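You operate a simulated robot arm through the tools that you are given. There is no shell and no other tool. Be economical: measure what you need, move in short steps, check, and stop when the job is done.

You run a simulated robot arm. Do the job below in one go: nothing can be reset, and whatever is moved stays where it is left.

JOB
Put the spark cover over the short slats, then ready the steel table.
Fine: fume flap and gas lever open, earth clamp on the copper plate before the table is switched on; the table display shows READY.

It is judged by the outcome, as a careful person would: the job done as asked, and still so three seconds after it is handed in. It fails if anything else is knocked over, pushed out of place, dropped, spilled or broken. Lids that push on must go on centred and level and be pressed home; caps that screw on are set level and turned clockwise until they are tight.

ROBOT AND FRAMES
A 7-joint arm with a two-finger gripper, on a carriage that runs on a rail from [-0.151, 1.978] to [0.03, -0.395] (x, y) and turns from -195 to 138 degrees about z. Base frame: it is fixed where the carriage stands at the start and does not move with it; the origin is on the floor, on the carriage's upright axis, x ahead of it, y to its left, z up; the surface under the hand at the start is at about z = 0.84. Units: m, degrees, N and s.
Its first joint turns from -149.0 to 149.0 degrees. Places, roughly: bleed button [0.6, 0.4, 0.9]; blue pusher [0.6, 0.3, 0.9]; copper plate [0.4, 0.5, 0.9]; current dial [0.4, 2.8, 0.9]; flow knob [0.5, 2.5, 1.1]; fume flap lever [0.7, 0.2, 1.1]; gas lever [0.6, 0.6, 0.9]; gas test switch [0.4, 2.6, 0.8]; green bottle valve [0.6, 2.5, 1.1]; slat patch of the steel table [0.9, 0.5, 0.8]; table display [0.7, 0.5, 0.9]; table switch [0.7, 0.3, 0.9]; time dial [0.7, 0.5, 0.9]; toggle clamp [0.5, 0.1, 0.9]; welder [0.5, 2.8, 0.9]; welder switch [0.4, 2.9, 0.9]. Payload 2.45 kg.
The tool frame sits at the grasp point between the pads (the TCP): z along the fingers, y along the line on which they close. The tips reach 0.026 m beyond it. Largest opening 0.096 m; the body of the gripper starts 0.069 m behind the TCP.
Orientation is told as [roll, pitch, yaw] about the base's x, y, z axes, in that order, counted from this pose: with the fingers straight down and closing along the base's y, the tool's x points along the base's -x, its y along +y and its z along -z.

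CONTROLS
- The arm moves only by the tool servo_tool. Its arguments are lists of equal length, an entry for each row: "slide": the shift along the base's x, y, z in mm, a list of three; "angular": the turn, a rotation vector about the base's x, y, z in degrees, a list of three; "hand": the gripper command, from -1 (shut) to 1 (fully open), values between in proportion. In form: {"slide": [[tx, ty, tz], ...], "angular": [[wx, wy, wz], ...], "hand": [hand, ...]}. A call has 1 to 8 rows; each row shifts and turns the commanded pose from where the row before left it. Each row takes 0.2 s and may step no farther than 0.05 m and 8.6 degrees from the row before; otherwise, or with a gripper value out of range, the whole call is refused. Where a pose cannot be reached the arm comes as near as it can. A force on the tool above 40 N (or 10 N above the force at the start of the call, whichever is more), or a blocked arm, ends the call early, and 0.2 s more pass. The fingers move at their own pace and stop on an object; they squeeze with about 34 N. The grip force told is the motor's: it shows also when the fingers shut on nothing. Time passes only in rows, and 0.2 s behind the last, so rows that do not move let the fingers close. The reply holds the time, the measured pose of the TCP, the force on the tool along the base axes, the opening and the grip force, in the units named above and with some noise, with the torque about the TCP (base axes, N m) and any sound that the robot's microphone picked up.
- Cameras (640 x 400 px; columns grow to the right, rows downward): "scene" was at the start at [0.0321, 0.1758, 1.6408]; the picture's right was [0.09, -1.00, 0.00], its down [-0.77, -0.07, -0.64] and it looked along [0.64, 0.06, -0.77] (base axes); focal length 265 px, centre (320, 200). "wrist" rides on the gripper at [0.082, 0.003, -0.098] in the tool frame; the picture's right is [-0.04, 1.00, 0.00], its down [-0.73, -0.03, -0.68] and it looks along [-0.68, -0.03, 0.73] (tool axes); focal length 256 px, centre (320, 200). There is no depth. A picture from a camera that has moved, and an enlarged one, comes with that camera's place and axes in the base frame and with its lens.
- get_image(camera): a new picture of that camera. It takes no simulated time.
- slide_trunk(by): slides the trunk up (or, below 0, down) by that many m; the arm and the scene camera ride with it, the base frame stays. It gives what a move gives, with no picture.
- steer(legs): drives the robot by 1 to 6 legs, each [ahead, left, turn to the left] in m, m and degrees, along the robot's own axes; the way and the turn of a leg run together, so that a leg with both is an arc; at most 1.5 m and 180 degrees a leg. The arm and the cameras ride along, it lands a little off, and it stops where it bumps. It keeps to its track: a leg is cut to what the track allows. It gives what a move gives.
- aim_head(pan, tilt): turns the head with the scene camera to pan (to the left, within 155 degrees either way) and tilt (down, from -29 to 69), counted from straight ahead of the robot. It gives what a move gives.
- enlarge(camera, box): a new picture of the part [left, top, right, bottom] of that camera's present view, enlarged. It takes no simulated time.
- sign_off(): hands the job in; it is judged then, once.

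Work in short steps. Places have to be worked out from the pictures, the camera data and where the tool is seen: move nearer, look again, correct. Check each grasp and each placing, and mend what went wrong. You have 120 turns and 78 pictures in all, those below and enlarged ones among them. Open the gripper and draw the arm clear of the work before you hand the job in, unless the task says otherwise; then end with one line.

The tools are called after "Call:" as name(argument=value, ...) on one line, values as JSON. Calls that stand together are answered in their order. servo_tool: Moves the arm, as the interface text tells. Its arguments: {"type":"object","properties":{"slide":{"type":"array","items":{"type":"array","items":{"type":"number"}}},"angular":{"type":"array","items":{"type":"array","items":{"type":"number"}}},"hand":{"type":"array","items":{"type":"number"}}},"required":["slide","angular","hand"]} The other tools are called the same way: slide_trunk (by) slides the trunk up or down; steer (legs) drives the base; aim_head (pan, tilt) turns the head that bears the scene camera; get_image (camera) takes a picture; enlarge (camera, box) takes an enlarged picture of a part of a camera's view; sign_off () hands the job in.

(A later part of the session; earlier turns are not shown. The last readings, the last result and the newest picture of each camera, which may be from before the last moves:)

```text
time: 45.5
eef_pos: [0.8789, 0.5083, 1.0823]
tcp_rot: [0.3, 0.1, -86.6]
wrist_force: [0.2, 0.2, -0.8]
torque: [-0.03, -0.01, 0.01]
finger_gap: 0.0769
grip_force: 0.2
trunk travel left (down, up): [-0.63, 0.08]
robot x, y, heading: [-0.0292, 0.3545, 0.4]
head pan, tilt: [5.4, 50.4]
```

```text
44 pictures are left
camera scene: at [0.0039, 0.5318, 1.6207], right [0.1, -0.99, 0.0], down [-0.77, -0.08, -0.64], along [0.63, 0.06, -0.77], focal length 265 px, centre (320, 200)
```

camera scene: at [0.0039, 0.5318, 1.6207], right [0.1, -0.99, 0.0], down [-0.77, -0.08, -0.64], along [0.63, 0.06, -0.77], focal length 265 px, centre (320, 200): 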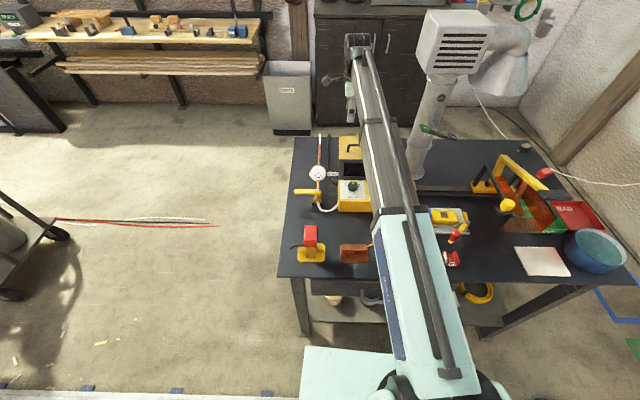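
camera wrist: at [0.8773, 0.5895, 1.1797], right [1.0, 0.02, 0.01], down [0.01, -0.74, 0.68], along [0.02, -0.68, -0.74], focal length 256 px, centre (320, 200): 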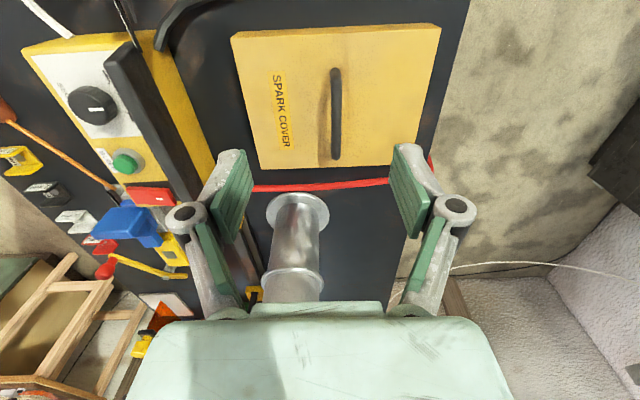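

The cover sits squarely over the slats. Next I retract the hand and turn it back, to study the flap lever, gas lever and earth clamp.

Call:
servo_tool(slide=[[-45, 0, 10], [-45, 0, 10], [-45, 0, 10], [-45, 0, 0], [-45, 0, 0], [-45, 0, 0], [-45, 0, 0], [-45, 0, 0]], angular=[[0, 0, 8.3], [0, 0, 8.3], [0, 0, 8.3], [0, 0, 8.3], [0, 0, 8.3], [0, 0, 8.3], [0, 0, 8.3], [0, 0, 8.3]], hand=[0.6, 0.6, 0.6, 0.6, 0.6, 0.6, 0.6, 0.6])

Call:
servo_tool(slide=[[0, 30, 0], [0, 30, 0], [0, 30, 0]], angular=[[0, 0, 8], [0, 0, 8], [0, 0, 4.6]], hand=[0.6, 0.6, 0.6])

Call:
get_image(camera="wrist")

Call:
enlarge(camera="scene", box=[370, 0, 560, 190])

```text
time: 47.4
eef_pos: [0.5187, 0.5041, 1.1108]
tcp_rot: [0.5, 0.2, -20.1]
wrist_force: [0.4, -0.1, -0.4]
torque: [0.04, 0.01, -0.01]
finger_gap: 0.0767
grip_force: 0.1
trunk travel left (down, up): [-0.63, 0.08]
robot x, y, heading: [-0.0259, 0.3557, 0.2]
head pan, tilt: [5.4, 50.4]
```

```text
time: 48.1
eef_pos: [0.5202, 0.5931, 1.1112]
tcp_rot: [0.4, 0.1, 0.4]
wrist_force: [0.3, -0.3, 0.1]
torque: [0.01, 0.01, 0.0]
finger_gap: 0.0767
grip_force: 0.0
trunk travel left (down, up): [-0.63, 0.08]
robot x, y, heading: [-0.0253, 0.3527, 0.3]
head pan, tilt: [5.4, 50.4]
```

```text
43 pictures are left
camera wrist: at [0.4393, 0.5937, 1.2099], right [0.03, 1.0, 0.01], down [0.74, -0.03, 0.68], along [0.68, -0.02, -0.74], focal length 256 px, centre (320, 200)
```

wrist: 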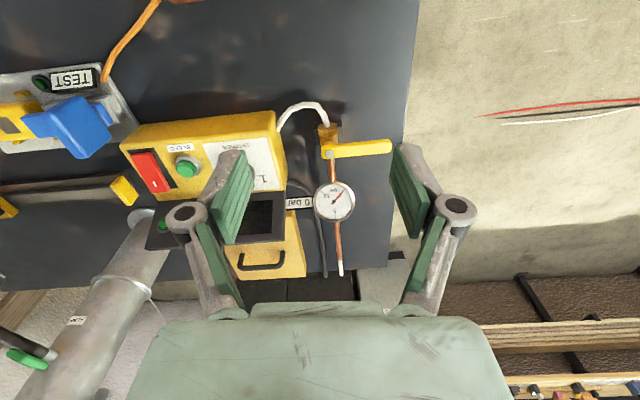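

```text
2.11 times, centred on (465, 95) of scene
camera zoom: at [0.0039, 0.5317, 1.6208], right [0.1, -0.99, 0.0], down [-0.77, -0.08, -0.64], along [0.63, 0.06, -0.77], focal length 558 px, centre (15, 421)
```

zoom: 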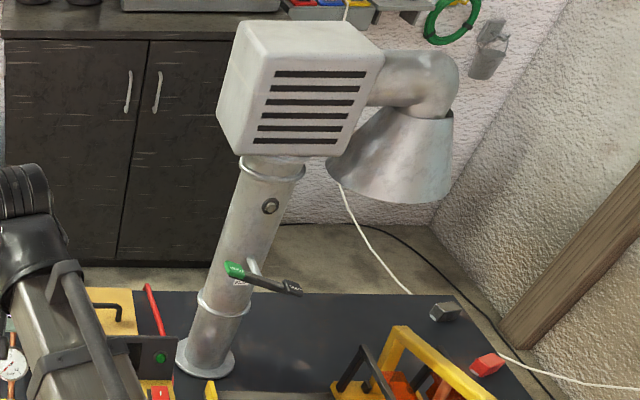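

Gas lever points +y, across the pipe (closed); it should swing to line up with the pipe (toward -x). I zoom on the flap lever and gas valve.

Call:
enlarge(camera="scene", box=[400, 95, 480, 155])

Call:
enlarge(camera="wrist", box=[270, 90, 410, 290])

```text
6.67 times, centred on (440, 125) of scene
camera zoom: at [0.0039, 0.5317, 1.6208], right [0.1, -0.99, 0.0], down [-0.77, -0.08, -0.64], along [0.63, 0.06, -0.77], focal length 1769 px, centre (-480, 700)
```

zoom: 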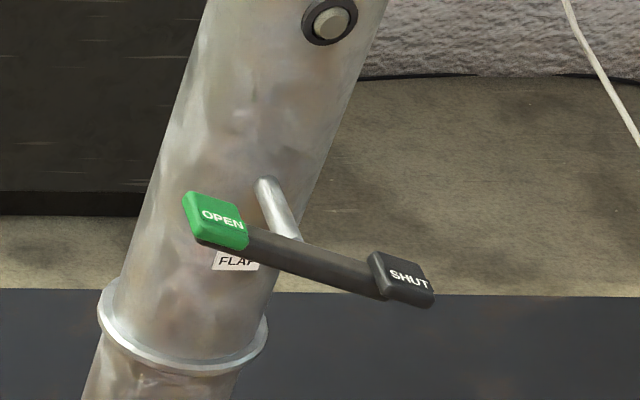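

```text
2.00 times, centred on (340, 190) of wrist
camera zoom: at [0.4393, 0.5937, 1.2099], right [0.03, 1.0, 0.01], down [0.74, -0.03, 0.68], along [0.68, -0.02, -0.74], focal length 512 px, centre (280, 220)
```

zoom: 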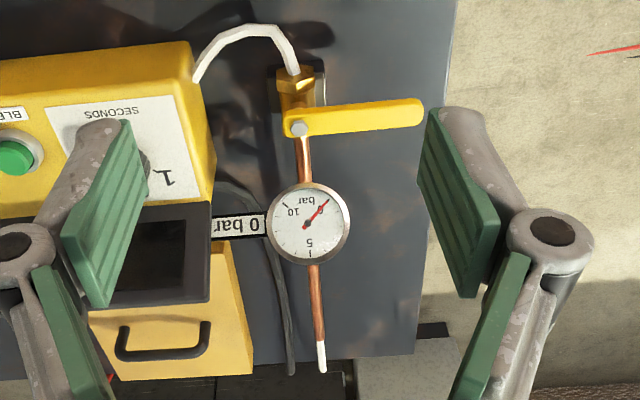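

Estimates: gas lever pivot (0.6405, 0.602, 0.898), lever along +y ≈0.085 long; flap rocker: OPEN pad (0.730, 0.276, 1.128) is up, SHUT pad down. I close the fingers and move beside the gas lever's far (+x) side.

Call:
servo_tool(slide=[[40, 25, 0], [40, 25, 0], [40, 20, -15], [28, 9, -30], [0, 0, -40], [0, 0, -40]], angular=[[0, 0, 0], [0, 0, 0], [0, 0, 0], [0, 0, 0], [0, 0, 0], [0, 0, 0]], hand=[-1, -1, -1, -1, -1, -1])

Call:
get_image(camera="wrist")

Call:
enlarge(camera="scene", box=[270, 130, 390, 220])

```text
time: 49.5
eef_pos: [0.6691, 0.673, 0.9894]
tcp_rot: [0.3, 0.0, 0.3]
wrist_force: [0.1, 0.2, -0.2]
torque: [-0.01, -0.01, 0.0]
finger_gap: 0.0
grip_force: 28.7
trunk travel left (down, up): [-0.63, 0.08]
robot x, y, heading: [-0.0271, 0.3559, 0.3]
head pan, tilt: [5.4, 50.4]
```

```text
39 pictures are left
camera wrist: at [0.5881, 0.6741, 1.0875], right [0.03, 1.0, 0.01], down [0.74, -0.03, 0.68], along [0.68, -0.02, -0.74], focal length 256 px, centre (320, 200)
```

wrist: 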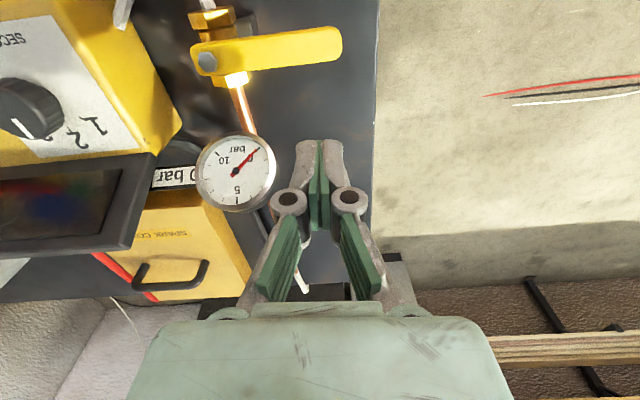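

```text
4.44 times, centred on (330, 175) of scene
camera zoom: at [0.0038, 0.5317, 1.6208], right [0.1, -0.99, 0.0], down [-0.77, -0.08, -0.64], along [0.64, 0.06, -0.77], focal length 1179 px, centre (276, 311)
```

zoom: 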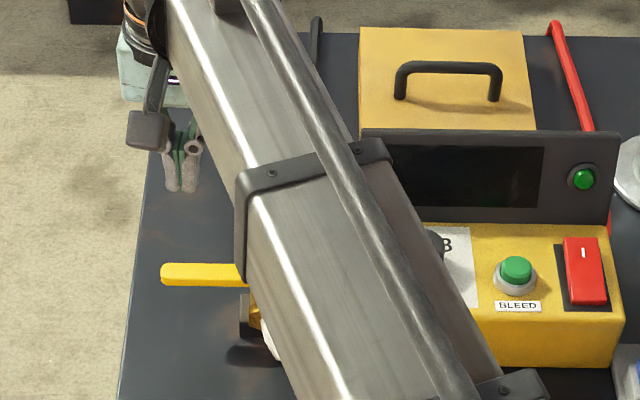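

Positions confirmed (pivot ≈(0.638, 0.600), lever x≈0.628 at the tip). I lower the tips beside the lever.

Call:
servo_tool(slide=[[0, 0, -30], [0, 0, -30], [0, 0, -17]], angular=[[0, 0, 0], [0, 0, 0], [0, 0, 0]], hand=[-1, -1, -1])

Call:
get_image(camera="wrist")

```text
time: 50.4
eef_pos: [0.6701, 0.6718, 0.9113]
tcp_rot: [0.4, 0.0, 0.3]
wrist_force: [-0.8, 0.7, -0.3]
torque: [0.03, -0.01, -0.02]
finger_gap: 0.0
grip_force: 28.6
trunk travel left (down, up): [-0.63, 0.08]
robot x, y, heading: [-0.0259, 0.355, 0.3]
head pan, tilt: [5.4, 50.4]
```

```text
37 pictures are left
camera wrist: at [0.5882, 0.6731, 1.0097], right [0.03, 1.0, 0.01], down [0.74, -0.03, 0.68], along [0.68, -0.02, -0.74], focal length 256 px, centre (320, 200)
```

wrist: 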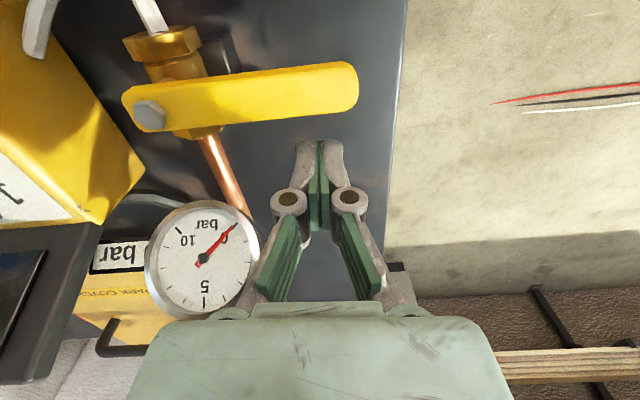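

Tips are just behind the lever at nearly lever height; I go 8 mm lower and sweep the first part of the arc.

Call:
servo_tool(slide=[[0, 0, -8], [-12, -3, 0], [-12, -1, 0], [-12, -1, 0], [-14, -4, 0], [-12, -7, 0]], angular=[[0, 0, 0], [0, 0, 0], [0, 0, 0], [0, 0, 0], [0, 0, 0], [0, 0, 0]], hand=[-1, -1, -1, -1, -1, -1])

Call:
get_image(camera="wrist")

```text
time: 51.8
eef_pos: [0.6059, 0.6563, 0.9016]
tcp_rot: [0.4, 0.1, 0.4]
wrist_force: [0.7, -0.1, -0.5]
torque: [0.03, -0.02, -0.01]
finger_gap: 0.0001
grip_force: 28.6
trunk travel left (down, up): [-0.63, 0.08]
robot x, y, heading: [-0.0269, 0.3524, 0.4]
head pan, tilt: [5.4, 50.4]
```

```text
36 pictures are left
camera wrist: at [0.526, 0.658, 1.0], right [0.03, 1.0, 0.01], down [0.74, -0.03, 0.68], along [0.68, -0.02, -0.74], focal length 256 px, centre (320, 200)
```

wrist: 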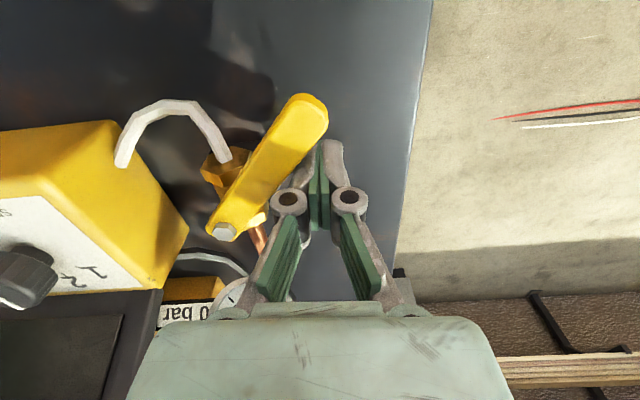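

The lever is turning well (≈50°). I finish the arc.

Call:
servo_tool(slide=[[-12, -9, 0], [-10, -12, 0], [-7, -13, 0], [-2, -10, 0], [0, -6, 0]], angular=[[0, 0, 0], [0, 0, 0], [0, 0, 0], [0, 0, 0], [0, 0, 0]], hand=[-1, -1, -1, -1, -1])

Call:
get_image(camera="wrist")

```text
time: 52.8
eef_pos: [0.5795, 0.623, 0.9037]
tcp_rot: [1.3, -0.3, 1.0]
wrist_force: [0.2, 12.4, 0.4]
torque: [-0.04, 0.02, 0.02]
finger_gap: 0.0
grip_force: 28.3
trunk travel left (down, up): [-0.63, 0.08]
robot x, y, heading: [-0.0282, 0.3561, 0.4]
head pan, tilt: [5.4, 50.4]
stopped in row 5: the force on the tool passed its limit at 47 N (the readings are from after the stop); the commanded pose is now the measured one
```

```text
35 pictures are left
camera wrist: at [0.4972, 0.623, 1.0006], right [0.02, 1.0, 0.02], down [0.73, -0.03, 0.68], along [0.68, 0.0, -0.73], focal length 256 px, centre (320, 200)
```

wrist: 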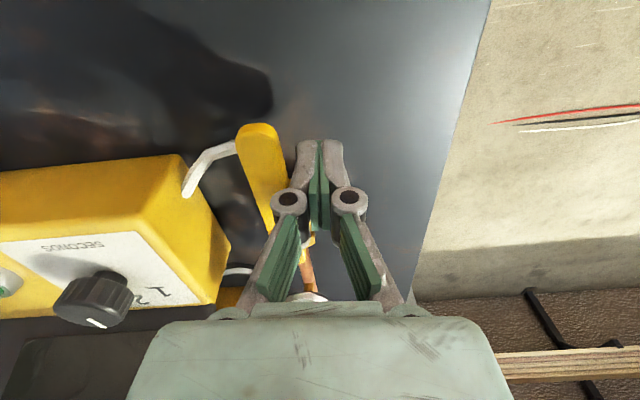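

The lever reached its end stop. I back off (+y), rise, and check the lever and gauge.

Call:
servo_tool(slide=[[-5, 20, 0], [0, 10, 30], [-10, 0, 45], [-20, 0, 45], [-20, 0, 40]], angular=[[0, 0, 0], [0, 0, 0], [-1.3, 0.3, -1], [0, 0, 0], [0, 0, 0]], hand=[-1, -1, -1, -1, -1])

Call:
get_image(camera="wrist")

```text
time: 54.0
eef_pos: [0.5249, 0.6504, 1.0666]
tcp_rot: [-0.3, 0.1, -0.3]
wrist_force: [-0.9, 0.0, 1.2]
torque: [-0.02, -0.04, -0.01]
finger_gap: 0.0001
grip_force: 28.5
trunk travel left (down, up): [-0.63, 0.08]
robot x, y, heading: [-0.0324, 0.3567, 0.5]
head pan, tilt: [5.4, 50.4]
```

```text
34 pictures are left
camera wrist: at [0.4429, 0.6524, 1.1645], right [0.04, 1.0, 0.0], down [0.73, -0.03, 0.68], along [0.68, -0.03, -0.73], focal length 256 px, centre (320, 200)
```

wrist: 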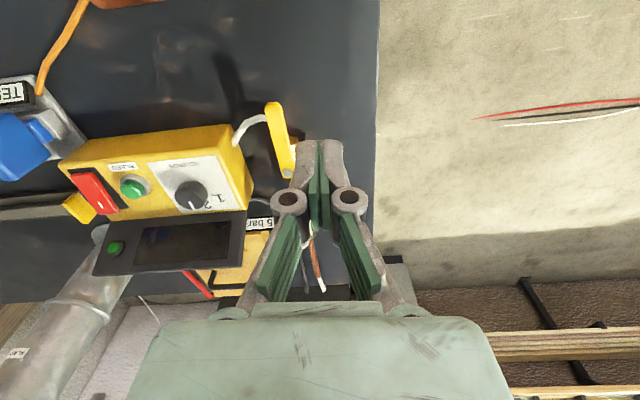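

Gauge shows 5 bar: gas is open. Now I go to the flap lever, tilting the hand 40° so the wrist stays clear of the hood.

Call:
servo_tool(slide=[[0, -45, 17], [0, -45, 17], [0, -45, 17], [0, -45, 17], [0, -45, 17], [0, -45, 17], [0, -45, 17], [0, -45, 17]], angular=[[0, -5, 0], [0, -5, 0], [0, -5, 0], [0, -5, 0], [0, -5, 0], [0, -5, 0], [0, -5, 0], [0, -5, 0]], hand=[-1, -1, -1, -1, -1, -1, -1, -1])

Call:
get_image(camera="wrist")

```text
time: 55.8
eef_pos: [0.5499, 0.2916, 1.213]
tcp_rot: [0.0, -39.9, -0.2]
wrist_force: [-0.1, 0.5, 0.6]
torque: [0.02, 0.01, 0.0]
finger_gap: 0.0
grip_force: 28.1
out of reach, approached as far as the arm can: row 6, 7, 8
trunk travel left (down, up): [-0.63, 0.08]
robot x, y, heading: [-0.0284, 0.3542, 0.6]
head pan, tilt: [5.4, 50.4]
```

```text
33 pictures are left
camera wrist: at [0.424, 0.2948, 1.2359], right [0.03, 1.0, 0.03], down [0.13, -0.03, 0.99], along [0.99, -0.03, -0.13], focal length 256 px, centre (320, 200)
```

wrist: 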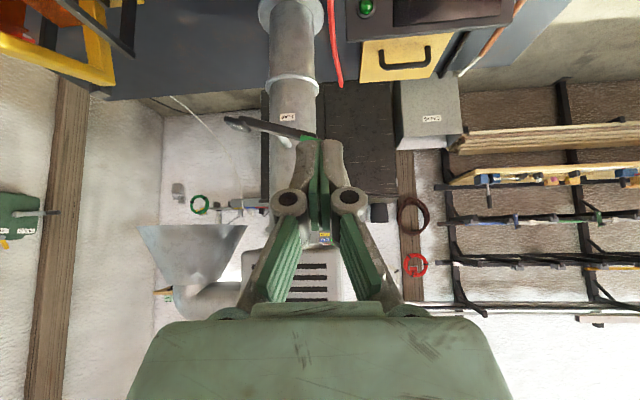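

The rocker is where I estimated (OPEN end nearest, raised). I advance to hover just above the OPEN pad.

Call:
servo_tool(slide=[[40, -4, 0], [40, -4, 0], [40, -4, 0]], angular=[[0, 0, 0], [0, 0, 0], [0, 0, 0]], hand=[-1, -1, -1])

Call:
get_image(camera="wrist")

```text
time: 56.6
eef_pos: [0.6697, 0.2792, 1.2125]
tcp_rot: [0.0, -40.0, -0.2]
wrist_force: [-0.7, -0.1, -0.1]
torque: [0.01, 0.01, 0.0]
finger_gap: 0.0
grip_force: 28.4
trunk travel left (down, up): [-0.63, 0.08]
robot x, y, heading: [-0.0275, 0.358, 0.5]
head pan, tilt: [5.4, 50.4]
```

```text
32 pictures are left
camera wrist: at [0.5449, 0.2828, 1.2363], right [0.04, 1.0, 0.03], down [0.13, -0.03, 0.99], along [0.99, -0.03, -0.13], focal length 256 px, centre (320, 200)
```

wrist: 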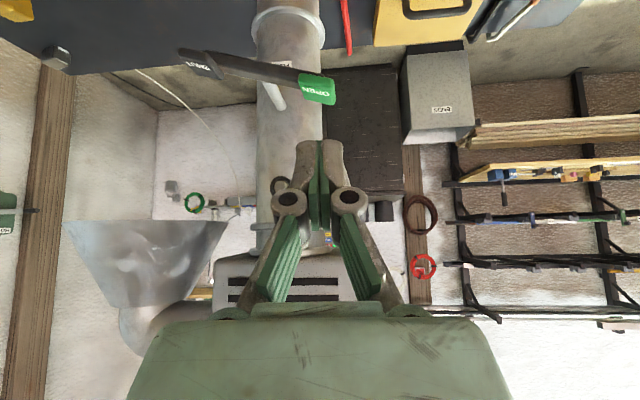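

Pad confirmed at (0.73, 0.278, 1.125). I move above it and begin descending.

Call:
servo_tool(slide=[[25, -1, 0], [20, -1, 0], [0, 0, -25], [0, 0, -15]], angular=[[0, 0, 0], [0, 0, 0], [0, 0, 0], [0, 0, 0]], hand=[-1, -1, -1, -1])

Call:
get_image(camera="wrist")

```text
time: 57.6
eef_pos: [0.7174, 0.2778, 1.174]
tcp_rot: [0.1, -39.9, -0.3]
wrist_force: [0.1, 0.5, 0.1]
torque: [-0.02, 0.01, -0.01]
finger_gap: 0.0
grip_force: 28.7
trunk travel left (down, up): [-0.63, 0.08]
robot x, y, heading: [-0.0274, 0.3578, 0.4]
head pan, tilt: [5.4, 50.4]
```

```text
31 pictures are left
camera wrist: at [0.5914, 0.2801, 1.1972], right [0.04, 1.0, 0.03], down [0.13, -0.03, 0.99], along [0.99, -0.03, -0.13], focal length 256 px, centre (320, 200)
```

wrist: 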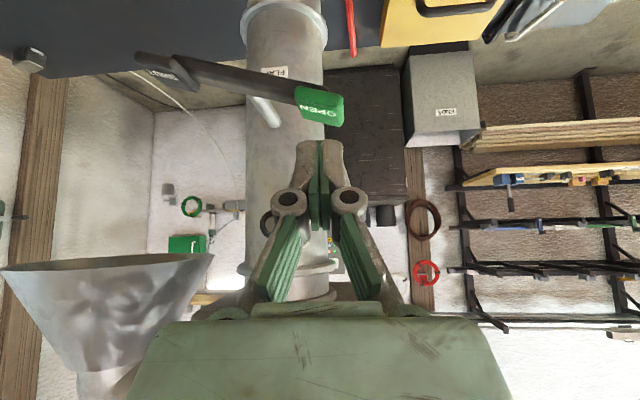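

Tips are right above the pad; I push down gradually.

Call:
servo_tool(slide=[[0, 0, -10], [0, 0, -10], [0, 0, -10], [0, 0, -10], [0, 0, -10]], angular=[[0, 0, 0], [0, 0, 0], [0, 0, 0], [0, 0, 0], [0, 0, 0]], hand=[-1, -1, -1, -1, -1])

Call:
get_image(camera="wrist")

```text
time: 58.8
eef_pos: [0.7146, 0.2764, 1.1267]
tcp_rot: [0.0, -39.9, -0.2]
wrist_force: [-0.4, -1.0, 0.5]
torque: [-0.02, -0.02, 0.01]
finger_gap: 0.0001
grip_force: 28.4
trunk travel left (down, up): [-0.63, 0.08]
robot x, y, heading: [-0.0263, 0.3551, 0.4]
head pan, tilt: [5.4, 50.4]
```

```text
30 pictures are left
camera wrist: at [0.5899, 0.2803, 1.1492], right [0.04, 1.0, 0.03], down [0.13, -0.03, 0.99], along [0.99, -0.03, -0.13], focal length 256 px, centre (320, 200)
```

wrist: 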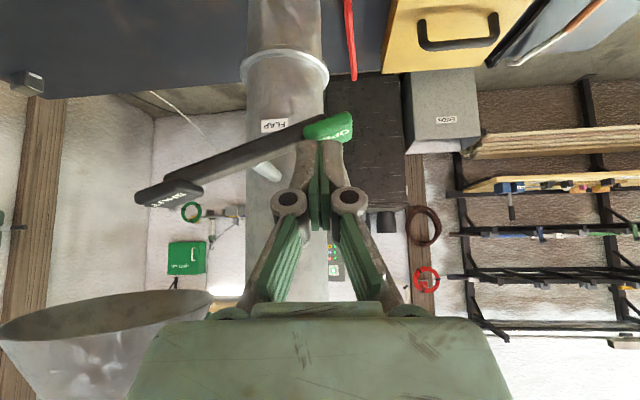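

The rocker has swung with OPEN down. I push a bit farther to reach its stop.

Call:
servo_tool(slide=[[0, 0, -6], [0, 0, -6], [0, 0, -6], [0, 0, 0]], angular=[[0, 0, 0], [0, 0, 0], [0, 0, 0], [0, 0, 0]], hand=[-1, -1, -1, -1])

```text
time: 59.4
eef_pos: [0.7153, 0.2768, 1.1258]
tcp_rot: [-0.1, -41.2, -0.2]
wrist_force: [-10.9, 0.3, 23.8]
torque: [-0.13, 0.11, -0.05]
finger_gap: 0.0
grip_force: 28.1
trunk travel left (down, up): [-0.63, 0.08]
robot x, y, heading: [-0.0271, 0.3525, 0.5]
head pan, tilt: [5.4, 50.4]
stopped in row 2: the force on the tool passed its limit at 47 N (the readings are from after the stop); the commanded pose is now the measured one
```

It is at its stop. I rise, retract and bring the hand upright while heading to the earth clamp side.

Call:
servo_tool(slide=[[0, 0, 30], [-20, 0, 40], [-40, 0, 20], [-40, 0, 0], [-40, 0, 0]], angular=[[0, 0, 0], [0, 1.2, 0], [0, 0, 0], [0, 5, 0], [0, 5, 0]], hand=[-1, -1, -1, -1, -1])

Call:
enlarge(camera="wrist", box=[160, 0, 400, 150])

```text
time: 60.5
eef_pos: [0.5764, 0.2767, 1.2105]
tcp_rot: [-0.2, -29.5, -0.3]
wrist_force: [0.3, 0.4, -0.9]
torque: [-0.01, -0.01, 0.0]
finger_gap: 0.0
grip_force: 28.6
trunk travel left (down, up): [-0.63, 0.08]
robot x, y, heading: [-0.0337, 0.3629, 0.4]
head pan, tilt: [5.4, 50.4]
```

```text
2.67 times, centred on (280, 75) of wrist
camera zoom: at [0.4577, 0.2791, 1.2566], right [0.04, 1.0, 0.02], down [0.3, -0.03, 0.95], along [0.95, -0.03, -0.31], focal length 683 px, centre (427, 533)
```

zoom: 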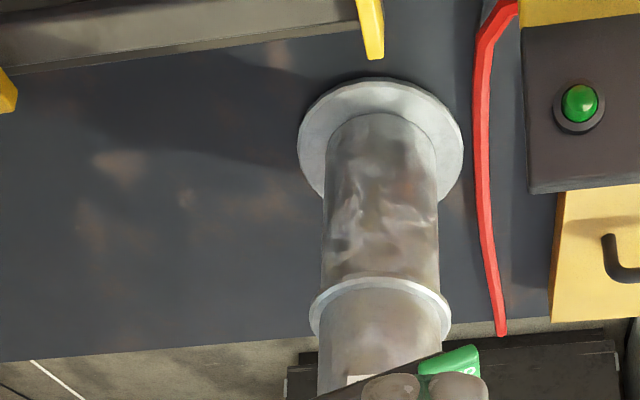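

Flap lever stays OPEN-down. Now drive left so the arm can comfortably reach the earth clamp at about (0.42, 0.60) and the copper plate at about (0.43, 0.46).

Call:
steer(legs=[[0, 0.6, 0]])

Call:
servo_tool(slide=[[-10, -30, 0], [-10, -40, 0], [-10, -40, -10], [-10, -40, -10], [-20, -40, -10]], angular=[[0, 6, 0], [0, 6, 0], [0, 6, 0], [0, 6, 0], [0, 5.5, 0]], hand=[1, 1, 1, 1, 1])

Call:
get_image(camera="wrist")

Call:
get_image(camera="scene")

```text
time: 64.0
eef_pos: [0.5316, 0.889, 1.2125]
tcp_rot: [-0.2, -29.6, 0.0]
wrist_force: [0.1, -0.5, 0.6]
torque: [-0.04, 0.01, 0.01]
finger_gap: 0.0
grip_force: 28.2
trunk travel left (down, up): [-0.63, 0.08]
robot x, y, heading: [-0.0736, 0.9661, 0.8]
head pan, tilt: [5.4, 50.4]
```

```text
time: 65.2
eef_pos: [0.4696, 0.696, 1.1789]
tcp_rot: [-0.2, -0.3, 0.0]
wrist_force: [0.4, -0.7, -0.3]
torque: [-0.04, 0.01, -0.01]
finger_gap: 0.0957
grip_force: 0.1
out of reach, approached as far as the arm can: row 5
trunk travel left (down, up): [-0.63, 0.08]
robot x, y, heading: [-0.0772, 0.9655, 0.6]
head pan, tilt: [5.4, 50.4]
```

```text
28 pictures are left
camera wrist: at [0.3889, 0.6986, 1.2757], right [0.04, 1.0, 0.0], down [0.73, -0.03, 0.68], along [0.68, -0.03, -0.73], focal length 256 px, centre (320, 200)
```

wrist: 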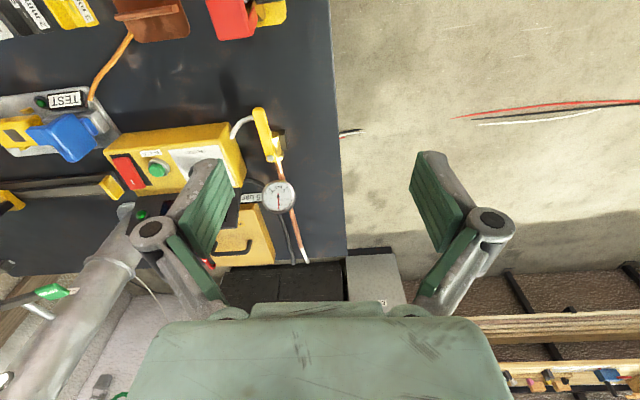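

```text
27 pictures are left
camera scene: at [-0.0434, 1.1417, 1.6208], right [0.11, -0.99, 0.0], down [-0.77, -0.08, -0.64], along [0.63, 0.07, -0.77], focal length 265 px, centre (320, 200)
```

scene: 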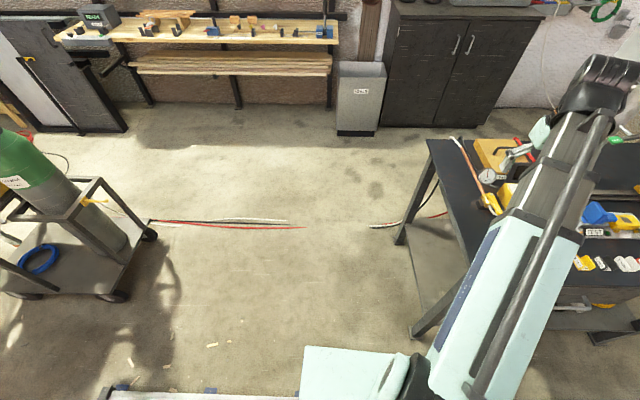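

Gauge (5 bar) and OPEN flap are visible. To see the clamp from its side, I rotate the hand to yaw −90° and go nearer.

Call:
servo_tool(slide=[[0, 5, -10], [0, 5, -10], [0, 5, -10], [-5, 5, -10], [-5, 5, -10], [-5, 5, -10], [-5, 5, -10], [-5, 5, -10]], angular=[[0, 0, -8.3], [0, 0, -8.3], [0, 0, -8.3], [0, 0, -8.3], [0, 0, -8.3], [0, 0, -8.3], [0, 0, -8.3], [0, 0, -8.3]], hand=[1, 1, 1, 1, 1, 1, 1, 1])

Call:
servo_tool(slide=[[-5, 0, -10], [-5, 0, 0], [0, 0, 0]], angular=[[0, 0, -8.3], [0, 0, -8.3], [0, 0, -6]], hand=[1, 1, 1])

Call:
get_image(camera="wrist")

```text
time: 67.0
eef_pos: [0.4471, 0.7376, 1.0977]
tcp_rot: [0.0, -0.1, -66.5]
wrist_force: [-0.3, -0.3, 0.1]
torque: [0.0, -0.02, -0.02]
finger_gap: 0.096
grip_force: 0.1
trunk travel left (down, up): [-0.63, 0.08]
robot x, y, heading: [-0.0742, 0.9695, 0.5]
head pan, tilt: [5.4, 50.4]
```

```text
time: 67.8
eef_pos: [0.4382, 0.7376, 1.0862]
tcp_rot: [-0.1, -0.1, -89.1]
wrist_force: [-0.2, -1.0, 0.8]
torque: [0.01, -0.02, 0.0]
finger_gap: 0.096
grip_force: 0.0
trunk travel left (down, up): [-0.63, 0.08]
robot x, y, heading: [-0.072, 0.9639, 0.8]
head pan, tilt: [5.4, 50.4]
```

```text
26 pictures are left
camera wrist: at [0.4412, 0.8175, 1.1841], right [1.0, -0.02, 0.0], down [-0.02, -0.73, 0.68], along [-0.02, -0.68, -0.73], focal length 256 px, centre (320, 200)
```

wrist: 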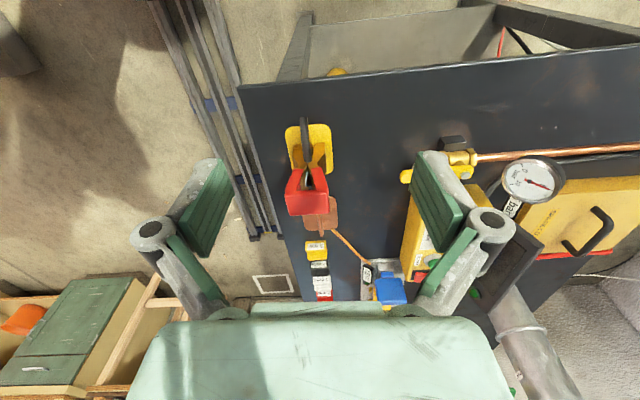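

Call:
enlarge(camera="wrist", box=[265, 105, 365, 245])

```text
2.86 times, centred on (315, 175) of wrist
camera zoom: at [0.4412, 0.8175, 1.1841], right [1.0, -0.02, 0.0], down [-0.02, -0.73, 0.68], along [-0.02, -0.68, -0.73], focal length 731 px, centre (334, 271)
```

zoom: 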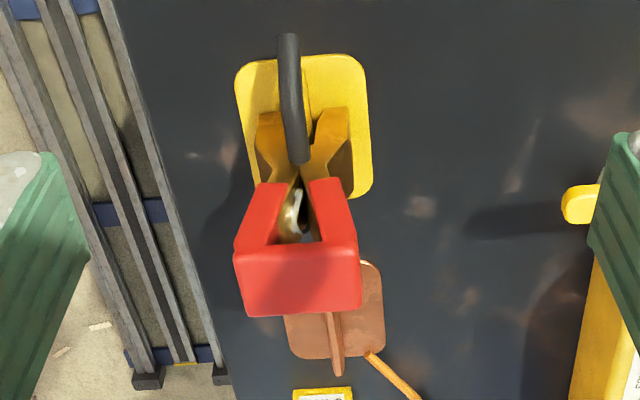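

The clamp's jaws straddle a fin running along y, with a red saddle grip on top at about (0.419, 0.602, 0.955), 54 mm wide in x. The copper fin lies at an offset of about (+0.011, −0.140). I move above the clamp with yaw ≈ −86°.

Call:
servo_tool(slide=[[-5, -35, 0], [-5, -35, 0], [-5, -35, -10], [-4, -20, -20]], angular=[[0, 0, 3], [0, 0, 0], [0, 0, 0], [0, 0, 0]], hand=[1, 1, 1, 1])

Call:
get_image(camera="wrist")

```text
time: 68.8
eef_pos: [0.4188, 0.6093, 1.0559]
tcp_rot: [-0.2, 0.0, -85.9]
wrist_force: [0.5, 0.0, -0.7]
torque: [0.0, 0.0, 0.02]
finger_gap: 0.0958
grip_force: 0.2
trunk travel left (down, up): [-0.63, 0.08]
robot x, y, heading: [-0.0723, 0.9652, 1.1]
head pan, tilt: [5.4, 50.4]
```

```text
24 pictures are left
camera wrist: at [0.4169, 0.6901, 1.1542], right [1.0, 0.03, 0.0], down [0.02, -0.73, 0.68], along [0.02, -0.68, -0.73], focal length 256 px, centre (320, 200)
```

wrist: 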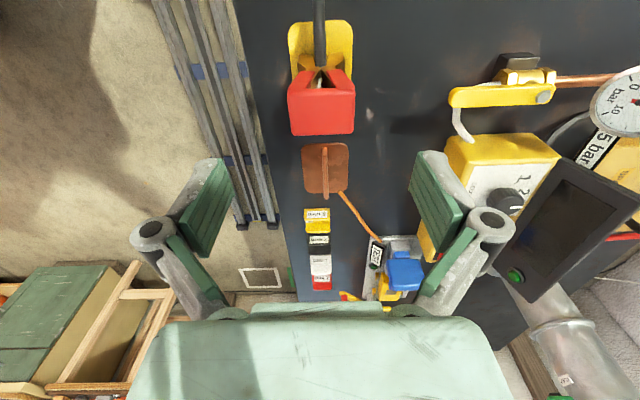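

Red grip top is at (0.421, 0.607, 0.964). I descend around it to z≈0.942.

Call:
servo_tool(slide=[[2, -3, -35], [0, 0, -35], [0, 0, -25], [0, 0, -18]], angular=[[0, 0, 0], [0, 0, 0], [0, 0, 0], [0, 0, 0]], hand=[1, 1, 1, 1])

Call:
get_image(camera="wrist")

```text
time: 69.8
eef_pos: [0.4219, 0.6093, 0.9443]
tcp_rot: [-0.1, -0.1, -86.0]
wrist_force: [-0.2, 0.2, -0.1]
torque: [-0.01, -0.02, -0.01]
finger_gap: 0.096
grip_force: 0.0
trunk travel left (down, up): [-0.63, 0.08]
robot x, y, heading: [-0.0709, 0.9668, 0.7]
head pan, tilt: [5.4, 50.4]
```

```text
23 pictures are left
camera wrist: at [0.4198, 0.6907, 1.0416], right [1.0, 0.03, 0.0], down [0.02, -0.73, 0.68], along [0.02, -0.68, -0.73], focal length 256 px, centre (320, 200)
```

wrist: 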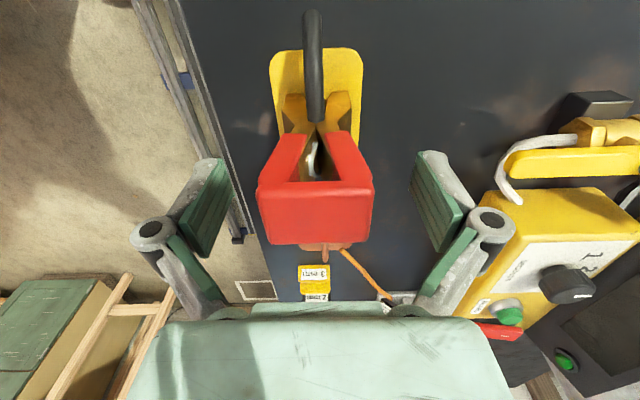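

The red grip sits between the pads. Close and read the gap.

Call:
servo_tool(slide=[[0, 0, 0], [0, 0, 0], [0, 0, 0], [0, 0, 0]], angular=[[0, 0, 0], [0, 0, 0], [0, 0, 0], [0, 0, 0]], hand=[0.3, 0, -0.5, -1])

Call:
get_image(camera="wrist")

```text
time: 70.8
eef_pos: [0.4214, 0.609, 0.9434]
tcp_rot: [-0.1, -0.1, -86.0]
wrist_force: [-1.4, 0.4, 2.1]
torque: [-0.06, 0.03, 0.0]
finger_gap: 0.0505
grip_force: 33.9
trunk travel left (down, up): [-0.63, 0.08]
robot x, y, heading: [-0.0716, 0.9656, 0.5]
head pan, tilt: [5.4, 50.4]
```

```text
22 pictures are left
camera wrist: at [0.4196, 0.6907, 1.0419], right [1.0, 0.03, 0.0], down [0.02, -0.73, 0.68], along [0.02, -0.68, -0.73], focal length 256 px, centre (320, 200)
```

wrist: 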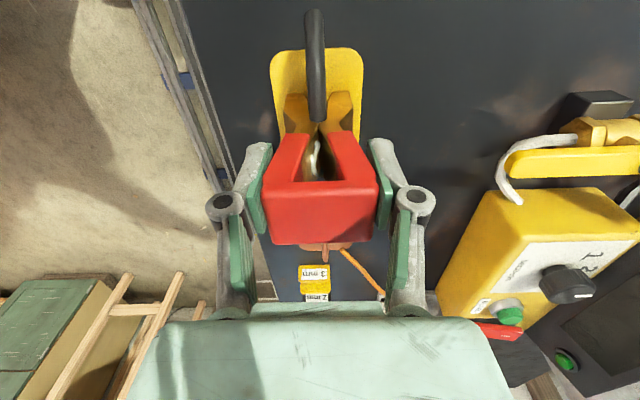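

Gripped at 50.5 mm. Lift straight up and check.

Call:
servo_tool(slide=[[0, 0, 10], [0, 0, 20], [0, 0, 30], [0, 0, 30]], angular=[[0, 0, 0], [0, 0, 0], [0, 0, 0], [0, 0, 0]], hand=[-1, -1, -1, -1])

Call:
get_image(camera="wrist")

```text
time: 71.8
eef_pos: [0.4247, 0.6084, 1.0354]
tcp_rot: [-0.1, 0.0, -86.0]
wrist_force: [-0.7, -0.2, -4.0]
torque: [0.0, 0.0, -0.02]
finger_gap: 0.0504
grip_force: 34.0
trunk travel left (down, up): [-0.63, 0.08]
robot x, y, heading: [-0.072, 0.9659, 0.6]
head pan, tilt: [5.4, 50.4]
```

```text
21 pictures are left
camera wrist: at [0.4221, 0.6905, 1.1327], right [1.0, 0.03, 0.0], down [0.02, -0.73, 0.68], along [0.02, -0.68, -0.73], focal length 256 px, centre (320, 200)
```

wrist: 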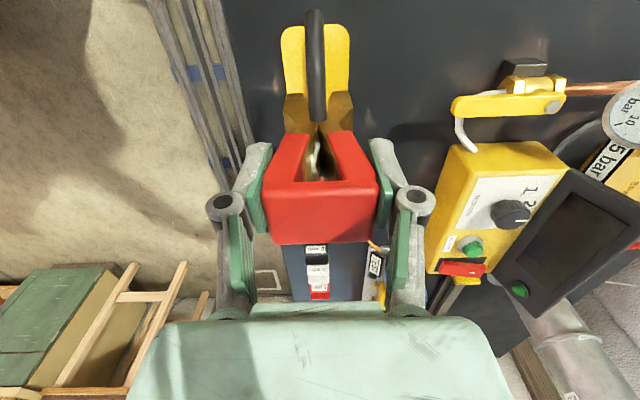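

The clamp is lifted. I shift by (+11, −140) mm to above the copper fin and lower to 0.985 to compare jaws and fin.

Call:
servo_tool(slide=[[3, -35, 0], [3, -35, 0], [3, -35, 0], [2, -35, -10], [0, 0, -20], [0, 0, -20]], angular=[[0, 0, 0], [0, 0, 0], [0, 0, 0], [0, 0, 0], [0, 0, 0], [0, 0, 0]], hand=[-1, -1, -1, -1, -1, -1])

Call:
enlarge(camera="wrist", box=[220, 0, 420, 200])

Call:
aim_head(pan=-45, tilt=50)

Call:
get_image(camera="scene")

```text
time: 73.2
eef_pos: [0.4328, 0.4711, 0.9837]
tcp_rot: [-0.1, -0.2, -86.0]
wrist_force: [0.2, 0.2, -3.3]
torque: [0.04, -0.02, -0.02]
finger_gap: 0.0503
grip_force: 33.7
trunk travel left (down, up): [-0.63, 0.08]
robot x, y, heading: [-0.0738, 0.9649, 1.0]
head pan, tilt: [5.4, 50.4]
```

```text
2.00 times, centred on (320, 100) of wrist
camera zoom: at [0.4309, 0.5515, 1.0811], right [1.0, 0.03, 0.0], down [0.02, -0.73, 0.68], along [0.02, -0.68, -0.73], focal length 512 px, centre (320, 400)
```

zoom: 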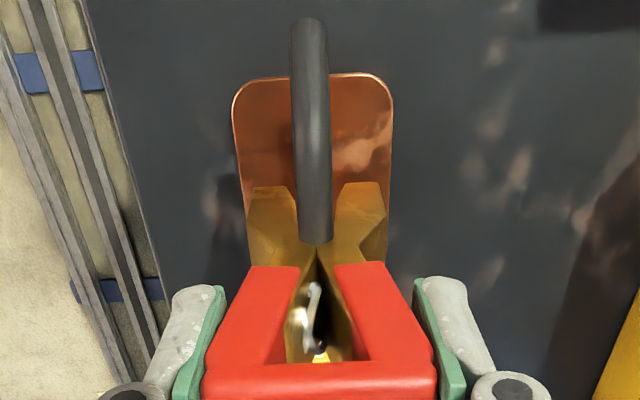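

```text
time: 74.4
eef_pos: [0.4313, 0.471, 0.9847]
tcp_rot: [0.0, -0.1, -86.0]
wrist_force: [-0.1, 0.9, -3.2]
torque: [0.04, -0.02, -0.02]
finger_gap: 0.0505
grip_force: 33.8
trunk travel left (down, up): [-0.63, 0.08]
robot x, y, heading: [-0.0754, 0.967, 0.8]
head pan, tilt: [-45.0, 50.0]
```

```text
19 pictures are left
camera scene: at [-0.0647, 1.0799, 1.6213], right [-0.7, -0.72, 0.0], down [-0.55, 0.53, -0.64], along [0.46, -0.45, -0.77], focal length 265 px, centre (320, 200)
```

scene: 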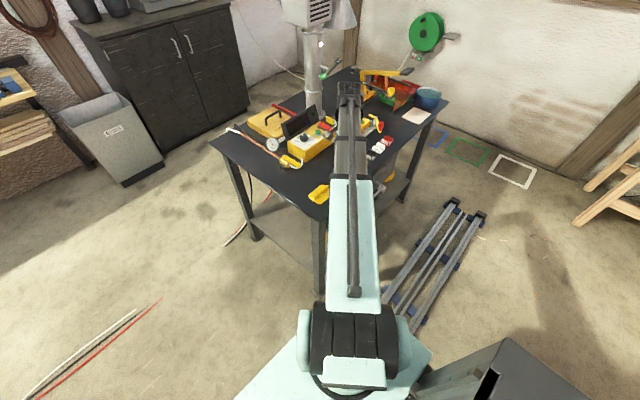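

The view matches the parked relation of jaws to plate nearly exactly, so alignment is good. I lower onto the fin to z≈0.944.

Call:
servo_tool(slide=[[0, 0, -15], [0, 0, -12], [0, 0, -8], [0, 0, -5], [0, 0, 0]], angular=[[0, 0, 0], [0, 0, 0], [0, 0, 0], [0, 0, 0], [0, 0, 0]], hand=[-1, -1, -1, -1, -1])

Call:
enlarge(camera="wrist", box=[220, 0, 420, 200])

```text
time: 75.6
eef_pos: [0.4327, 0.4679, 0.9434]
tcp_rot: [0.0, -0.1, -86.0]
wrist_force: [0.9, 0.5, 5.3]
torque: [0.02, -0.24, -0.01]
finger_gap: 0.0504
grip_force: 33.4
trunk travel left (down, up): [-0.63, 0.08]
robot x, y, heading: [-0.0745, 0.9645, 0.8]
head pan, tilt: [-45.0, 50.0]
```

```text
2.00 times, centred on (320, 100) of wrist
camera zoom: at [0.4309, 0.5499, 1.0417], right [1.0, 0.03, 0.0], down [0.02, -0.73, 0.68], along [0.02, -0.68, -0.73], focal length 512 px, centre (320, 400)
```

zoom: 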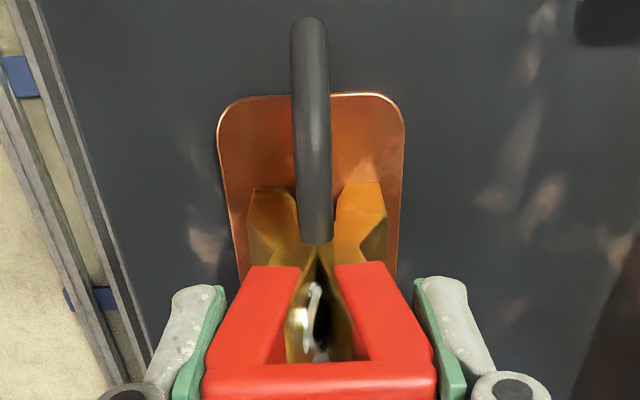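

Same height as when parked, with contact starting. I press 3 mm more to make sure it is home.

Call:
servo_tool(slide=[[0, 0, -2], [0, 0, -1], [0, 0, 0]], angular=[[0, 0, 0], [0, 0, 0], [0, 0, 0]], hand=[-1, -1, -1])

```text
time: 76.4
eef_pos: [0.4315, 0.469, 0.9427]
tcp_rot: [0.1, -0.2, -86.0]
wrist_force: [3.5, -0.8, 18.2]
torque: [-0.22, -0.01, -0.01]
finger_gap: 0.0522
grip_force: 34.0
trunk travel left (down, up): [-0.63, 0.08]
robot x, y, heading: [-0.0736, 0.9659, 0.7]
head pan, tilt: [-45.0, 50.0]
```

It is firmly seated. I relieve the load, open the fingers, and rise straight up.

Call:
servo_tool(slide=[[0, 0, 3], [0, 0, 0], [0, 0, 0], [0, 0, 0], [0, 0, 0]], angular=[[0, 0, 0], [0, 0, 0], [0, 0, 0], [0, 0, 0], [0, 0, 0]], hand=[-1, 0.1, 0.4, 0.8, 1])

Call:
servo_tool(slide=[[0, 0, 20], [0, 0, 40], [0, 20, 40], [0, 40, 20], [0, 45, 0]], angular=[[0, 0, 0], [0, 0, 0], [0, 0, 0], [0, 0, 0], [0, 0, 0]], hand=[1, 1, 1, 1, 1])

Call:
get_image(camera="wrist")

```text
time: 77.6
eef_pos: [0.4318, 0.4696, 0.9437]
tcp_rot: [0.0, 0.0, -86.0]
wrist_force: [0.4, -0.1, -1.2]
torque: [0.0, 0.01, 0.0]
finger_gap: 0.0961
grip_force: 0.1
trunk travel left (down, up): [-0.63, 0.08]
robot x, y, heading: [-0.0683, 0.9653, 0.9]
head pan, tilt: [-45.0, 50.0]
```

```text
time: 78.8
eef_pos: [0.4321, 0.571, 1.0623]
tcp_rot: [-0.1, -0.1, -86.0]
wrist_force: [-1.0, -0.4, 1.0]
torque: [0.01, -0.02, 0.0]
finger_gap: 0.0958
grip_force: 0.0
trunk travel left (down, up): [-0.63, 0.08]
robot x, y, heading: [-0.072, 0.9676, 0.5]
head pan, tilt: [-45.0, 50.0]
```

```text
17 pictures are left
camera wrist: at [0.4304, 0.6521, 1.1595], right [1.0, 0.03, 0.0], down [0.02, -0.73, 0.68], along [0.02, -0.68, -0.73], focal length 256 px, centre (320, 200)
```

wrist: 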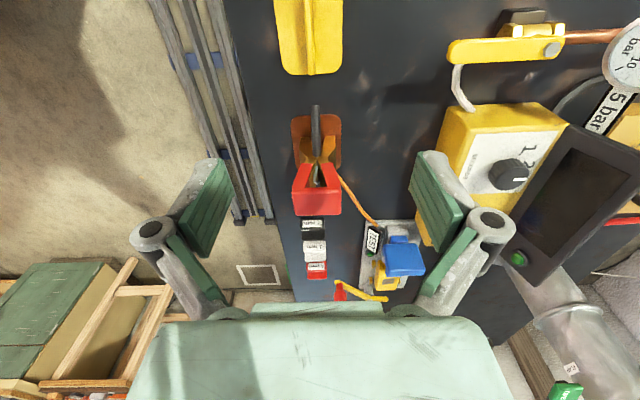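

The clamp stands properly on the copper plate. Now I rise, turn the wrist back to yaw 0, and go to the table switch.

Call:
servo_tool(slide=[[5, 25, 20], [5, 25, 20], [5, 25, 20], [5, 25, 10], [5, 25, 0], [5, 25, 0], [5, 25, 0], [5, 25, 0]], angular=[[0, 0, 8.2], [0, 0, 8.2], [0, 0, 8.2], [0, 0, 8.2], [0, 0, 8.2], [0, 0, 8.2], [0, 0, 8.2], [0, 0, 8.2]], hand=[-1, -1, -1, -1, -1, -1, -1, -1])

Call:
servo_tool(slide=[[5, 25, 0], [5, 25, 0], [5, 25, 0]], angular=[[0, 0, 8.2], [0, 0, 8.2], [0, 0, 4]], hand=[-1, -1, -1])

Call:
steer(legs=[[0, -0.55, 0]])

Call:
aim_head(pan=0, tilt=50)

```text
time: 80.6
eef_pos: [0.4731, 0.7767, 1.1329]
tcp_rot: [-0.1, 0.0, -20.2]
wrist_force: [-0.8, -0.5, -0.2]
torque: [-0.02, 0.02, -0.01]
finger_gap: 0.0
grip_force: 28.4
trunk travel left (down, up): [-0.63, 0.08]
robot x, y, heading: [-0.0755, 0.9669, 0.8]
head pan, tilt: [-45.0, 50.0]
```

```text
time: 81.4
eef_pos: [0.4882, 0.8503, 1.1299]
tcp_rot: [-0.1, -0.1, 0.1]
wrist_force: [-0.6, 1.1, -0.3]
torque: [0.0, 0.03, 0.01]
finger_gap: 0.0
grip_force: 28.3
trunk travel left (down, up): [-0.63, 0.08]
robot x, y, heading: [-0.0699, 0.9648, 0.6]
head pan, tilt: [-45.0, 50.0]
```

```text
time: 84.5
eef_pos: [0.5307, 0.3105, 1.1294]
tcp_rot: [-0.2, -0.1, 0.5]
wrist_force: [0.2, -0.5, 0.0]
torque: [0.0, -0.01, 0.01]
finger_gap: 0.0003
grip_force: 28.9
trunk travel left (down, up): [-0.63, 0.08]
robot x, y, heading: [-0.0312, 0.4224, 1.4]
head pan, tilt: [-45.0, 50.0]
```

```text
time: 85.7
eef_pos: [0.5304, 0.311, 1.1295]
tcp_rot: [0.0, -0.2, 0.5]
wrist_force: [-0.1, 0.9, -0.5]
torque: [-0.01, 0.01, 0.02]
finger_gap: 0.0
grip_force: 28.6
trunk travel left (down, up): [-0.63, 0.08]
robot x, y, heading: [-0.0327, 0.4224, 1.1]
head pan, tilt: [0.0, 50.0]
```

Arrived; look at the switch from both cameras.

Call:
enlarge(camera="scene", box=[260, 120, 460, 280])

Call:
get_image(camera="wrist")

```text
2.50 times, centred on (360, 200) of scene
camera zoom: at [-0.0033, 0.5899, 1.6212], right [0.02, -1.0, 0.0], down [-0.77, -0.02, -0.64], along [0.64, 0.01, -0.77], focal length 663 px, centre (220, 200)
```

zoom: 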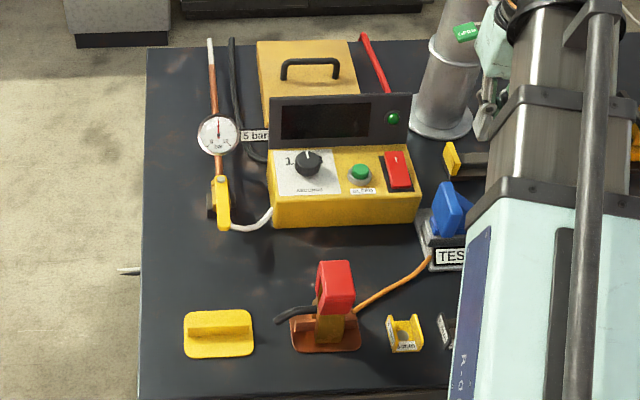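

```text
15 pictures are left
camera wrist: at [0.4488, 0.3125, 1.2278], right [0.03, 1.0, 0.0], down [0.73, -0.02, 0.68], along [0.68, -0.02, -0.73], focal length 256 px, centre (320, 200)
```

wrist: 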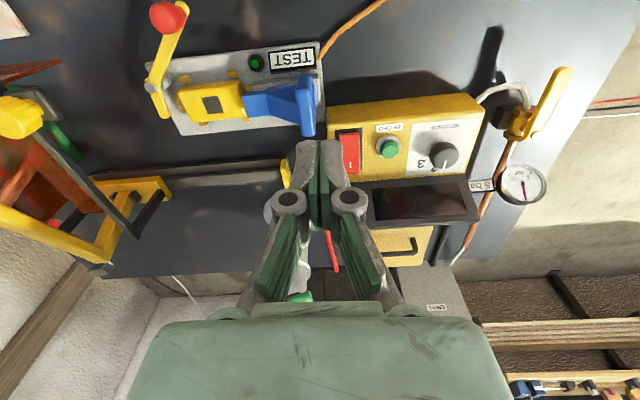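

Call:
enlarge(camera="wrist", box=[320, 110, 420, 190])

Call:
enlarge(camera="scene", box=[365, 160, 405, 210])

```text
5.00 times, centred on (370, 150) of wrist
camera zoom: at [0.4488, 0.3125, 1.2278], right [0.03, 1.0, 0.0], down [0.73, -0.02, 0.68], along [0.68, -0.02, -0.73], focal length 1280 px, centre (70, 450)
```

zoom: 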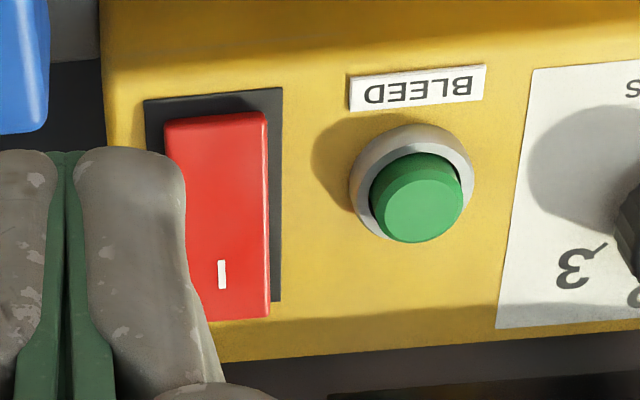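

```text
8.00 times, centred on (385, 185) of scene
camera zoom: at [-0.0033, 0.5899, 1.6212], right [0.02, -1.0, 0.0], down [-0.77, -0.02, -0.64], along [0.64, 0.01, -0.77], focal length 2122 px, centre (-200, 320)
```

zoom: 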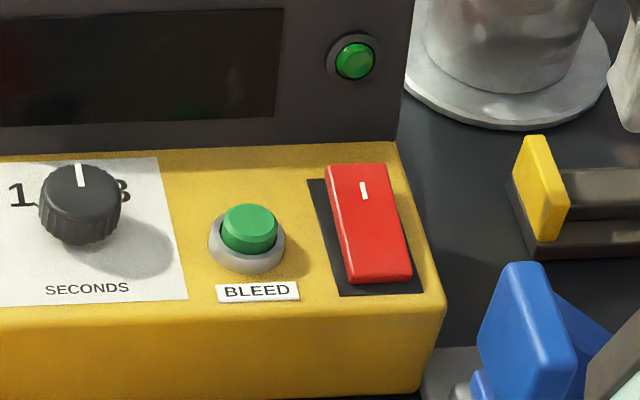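

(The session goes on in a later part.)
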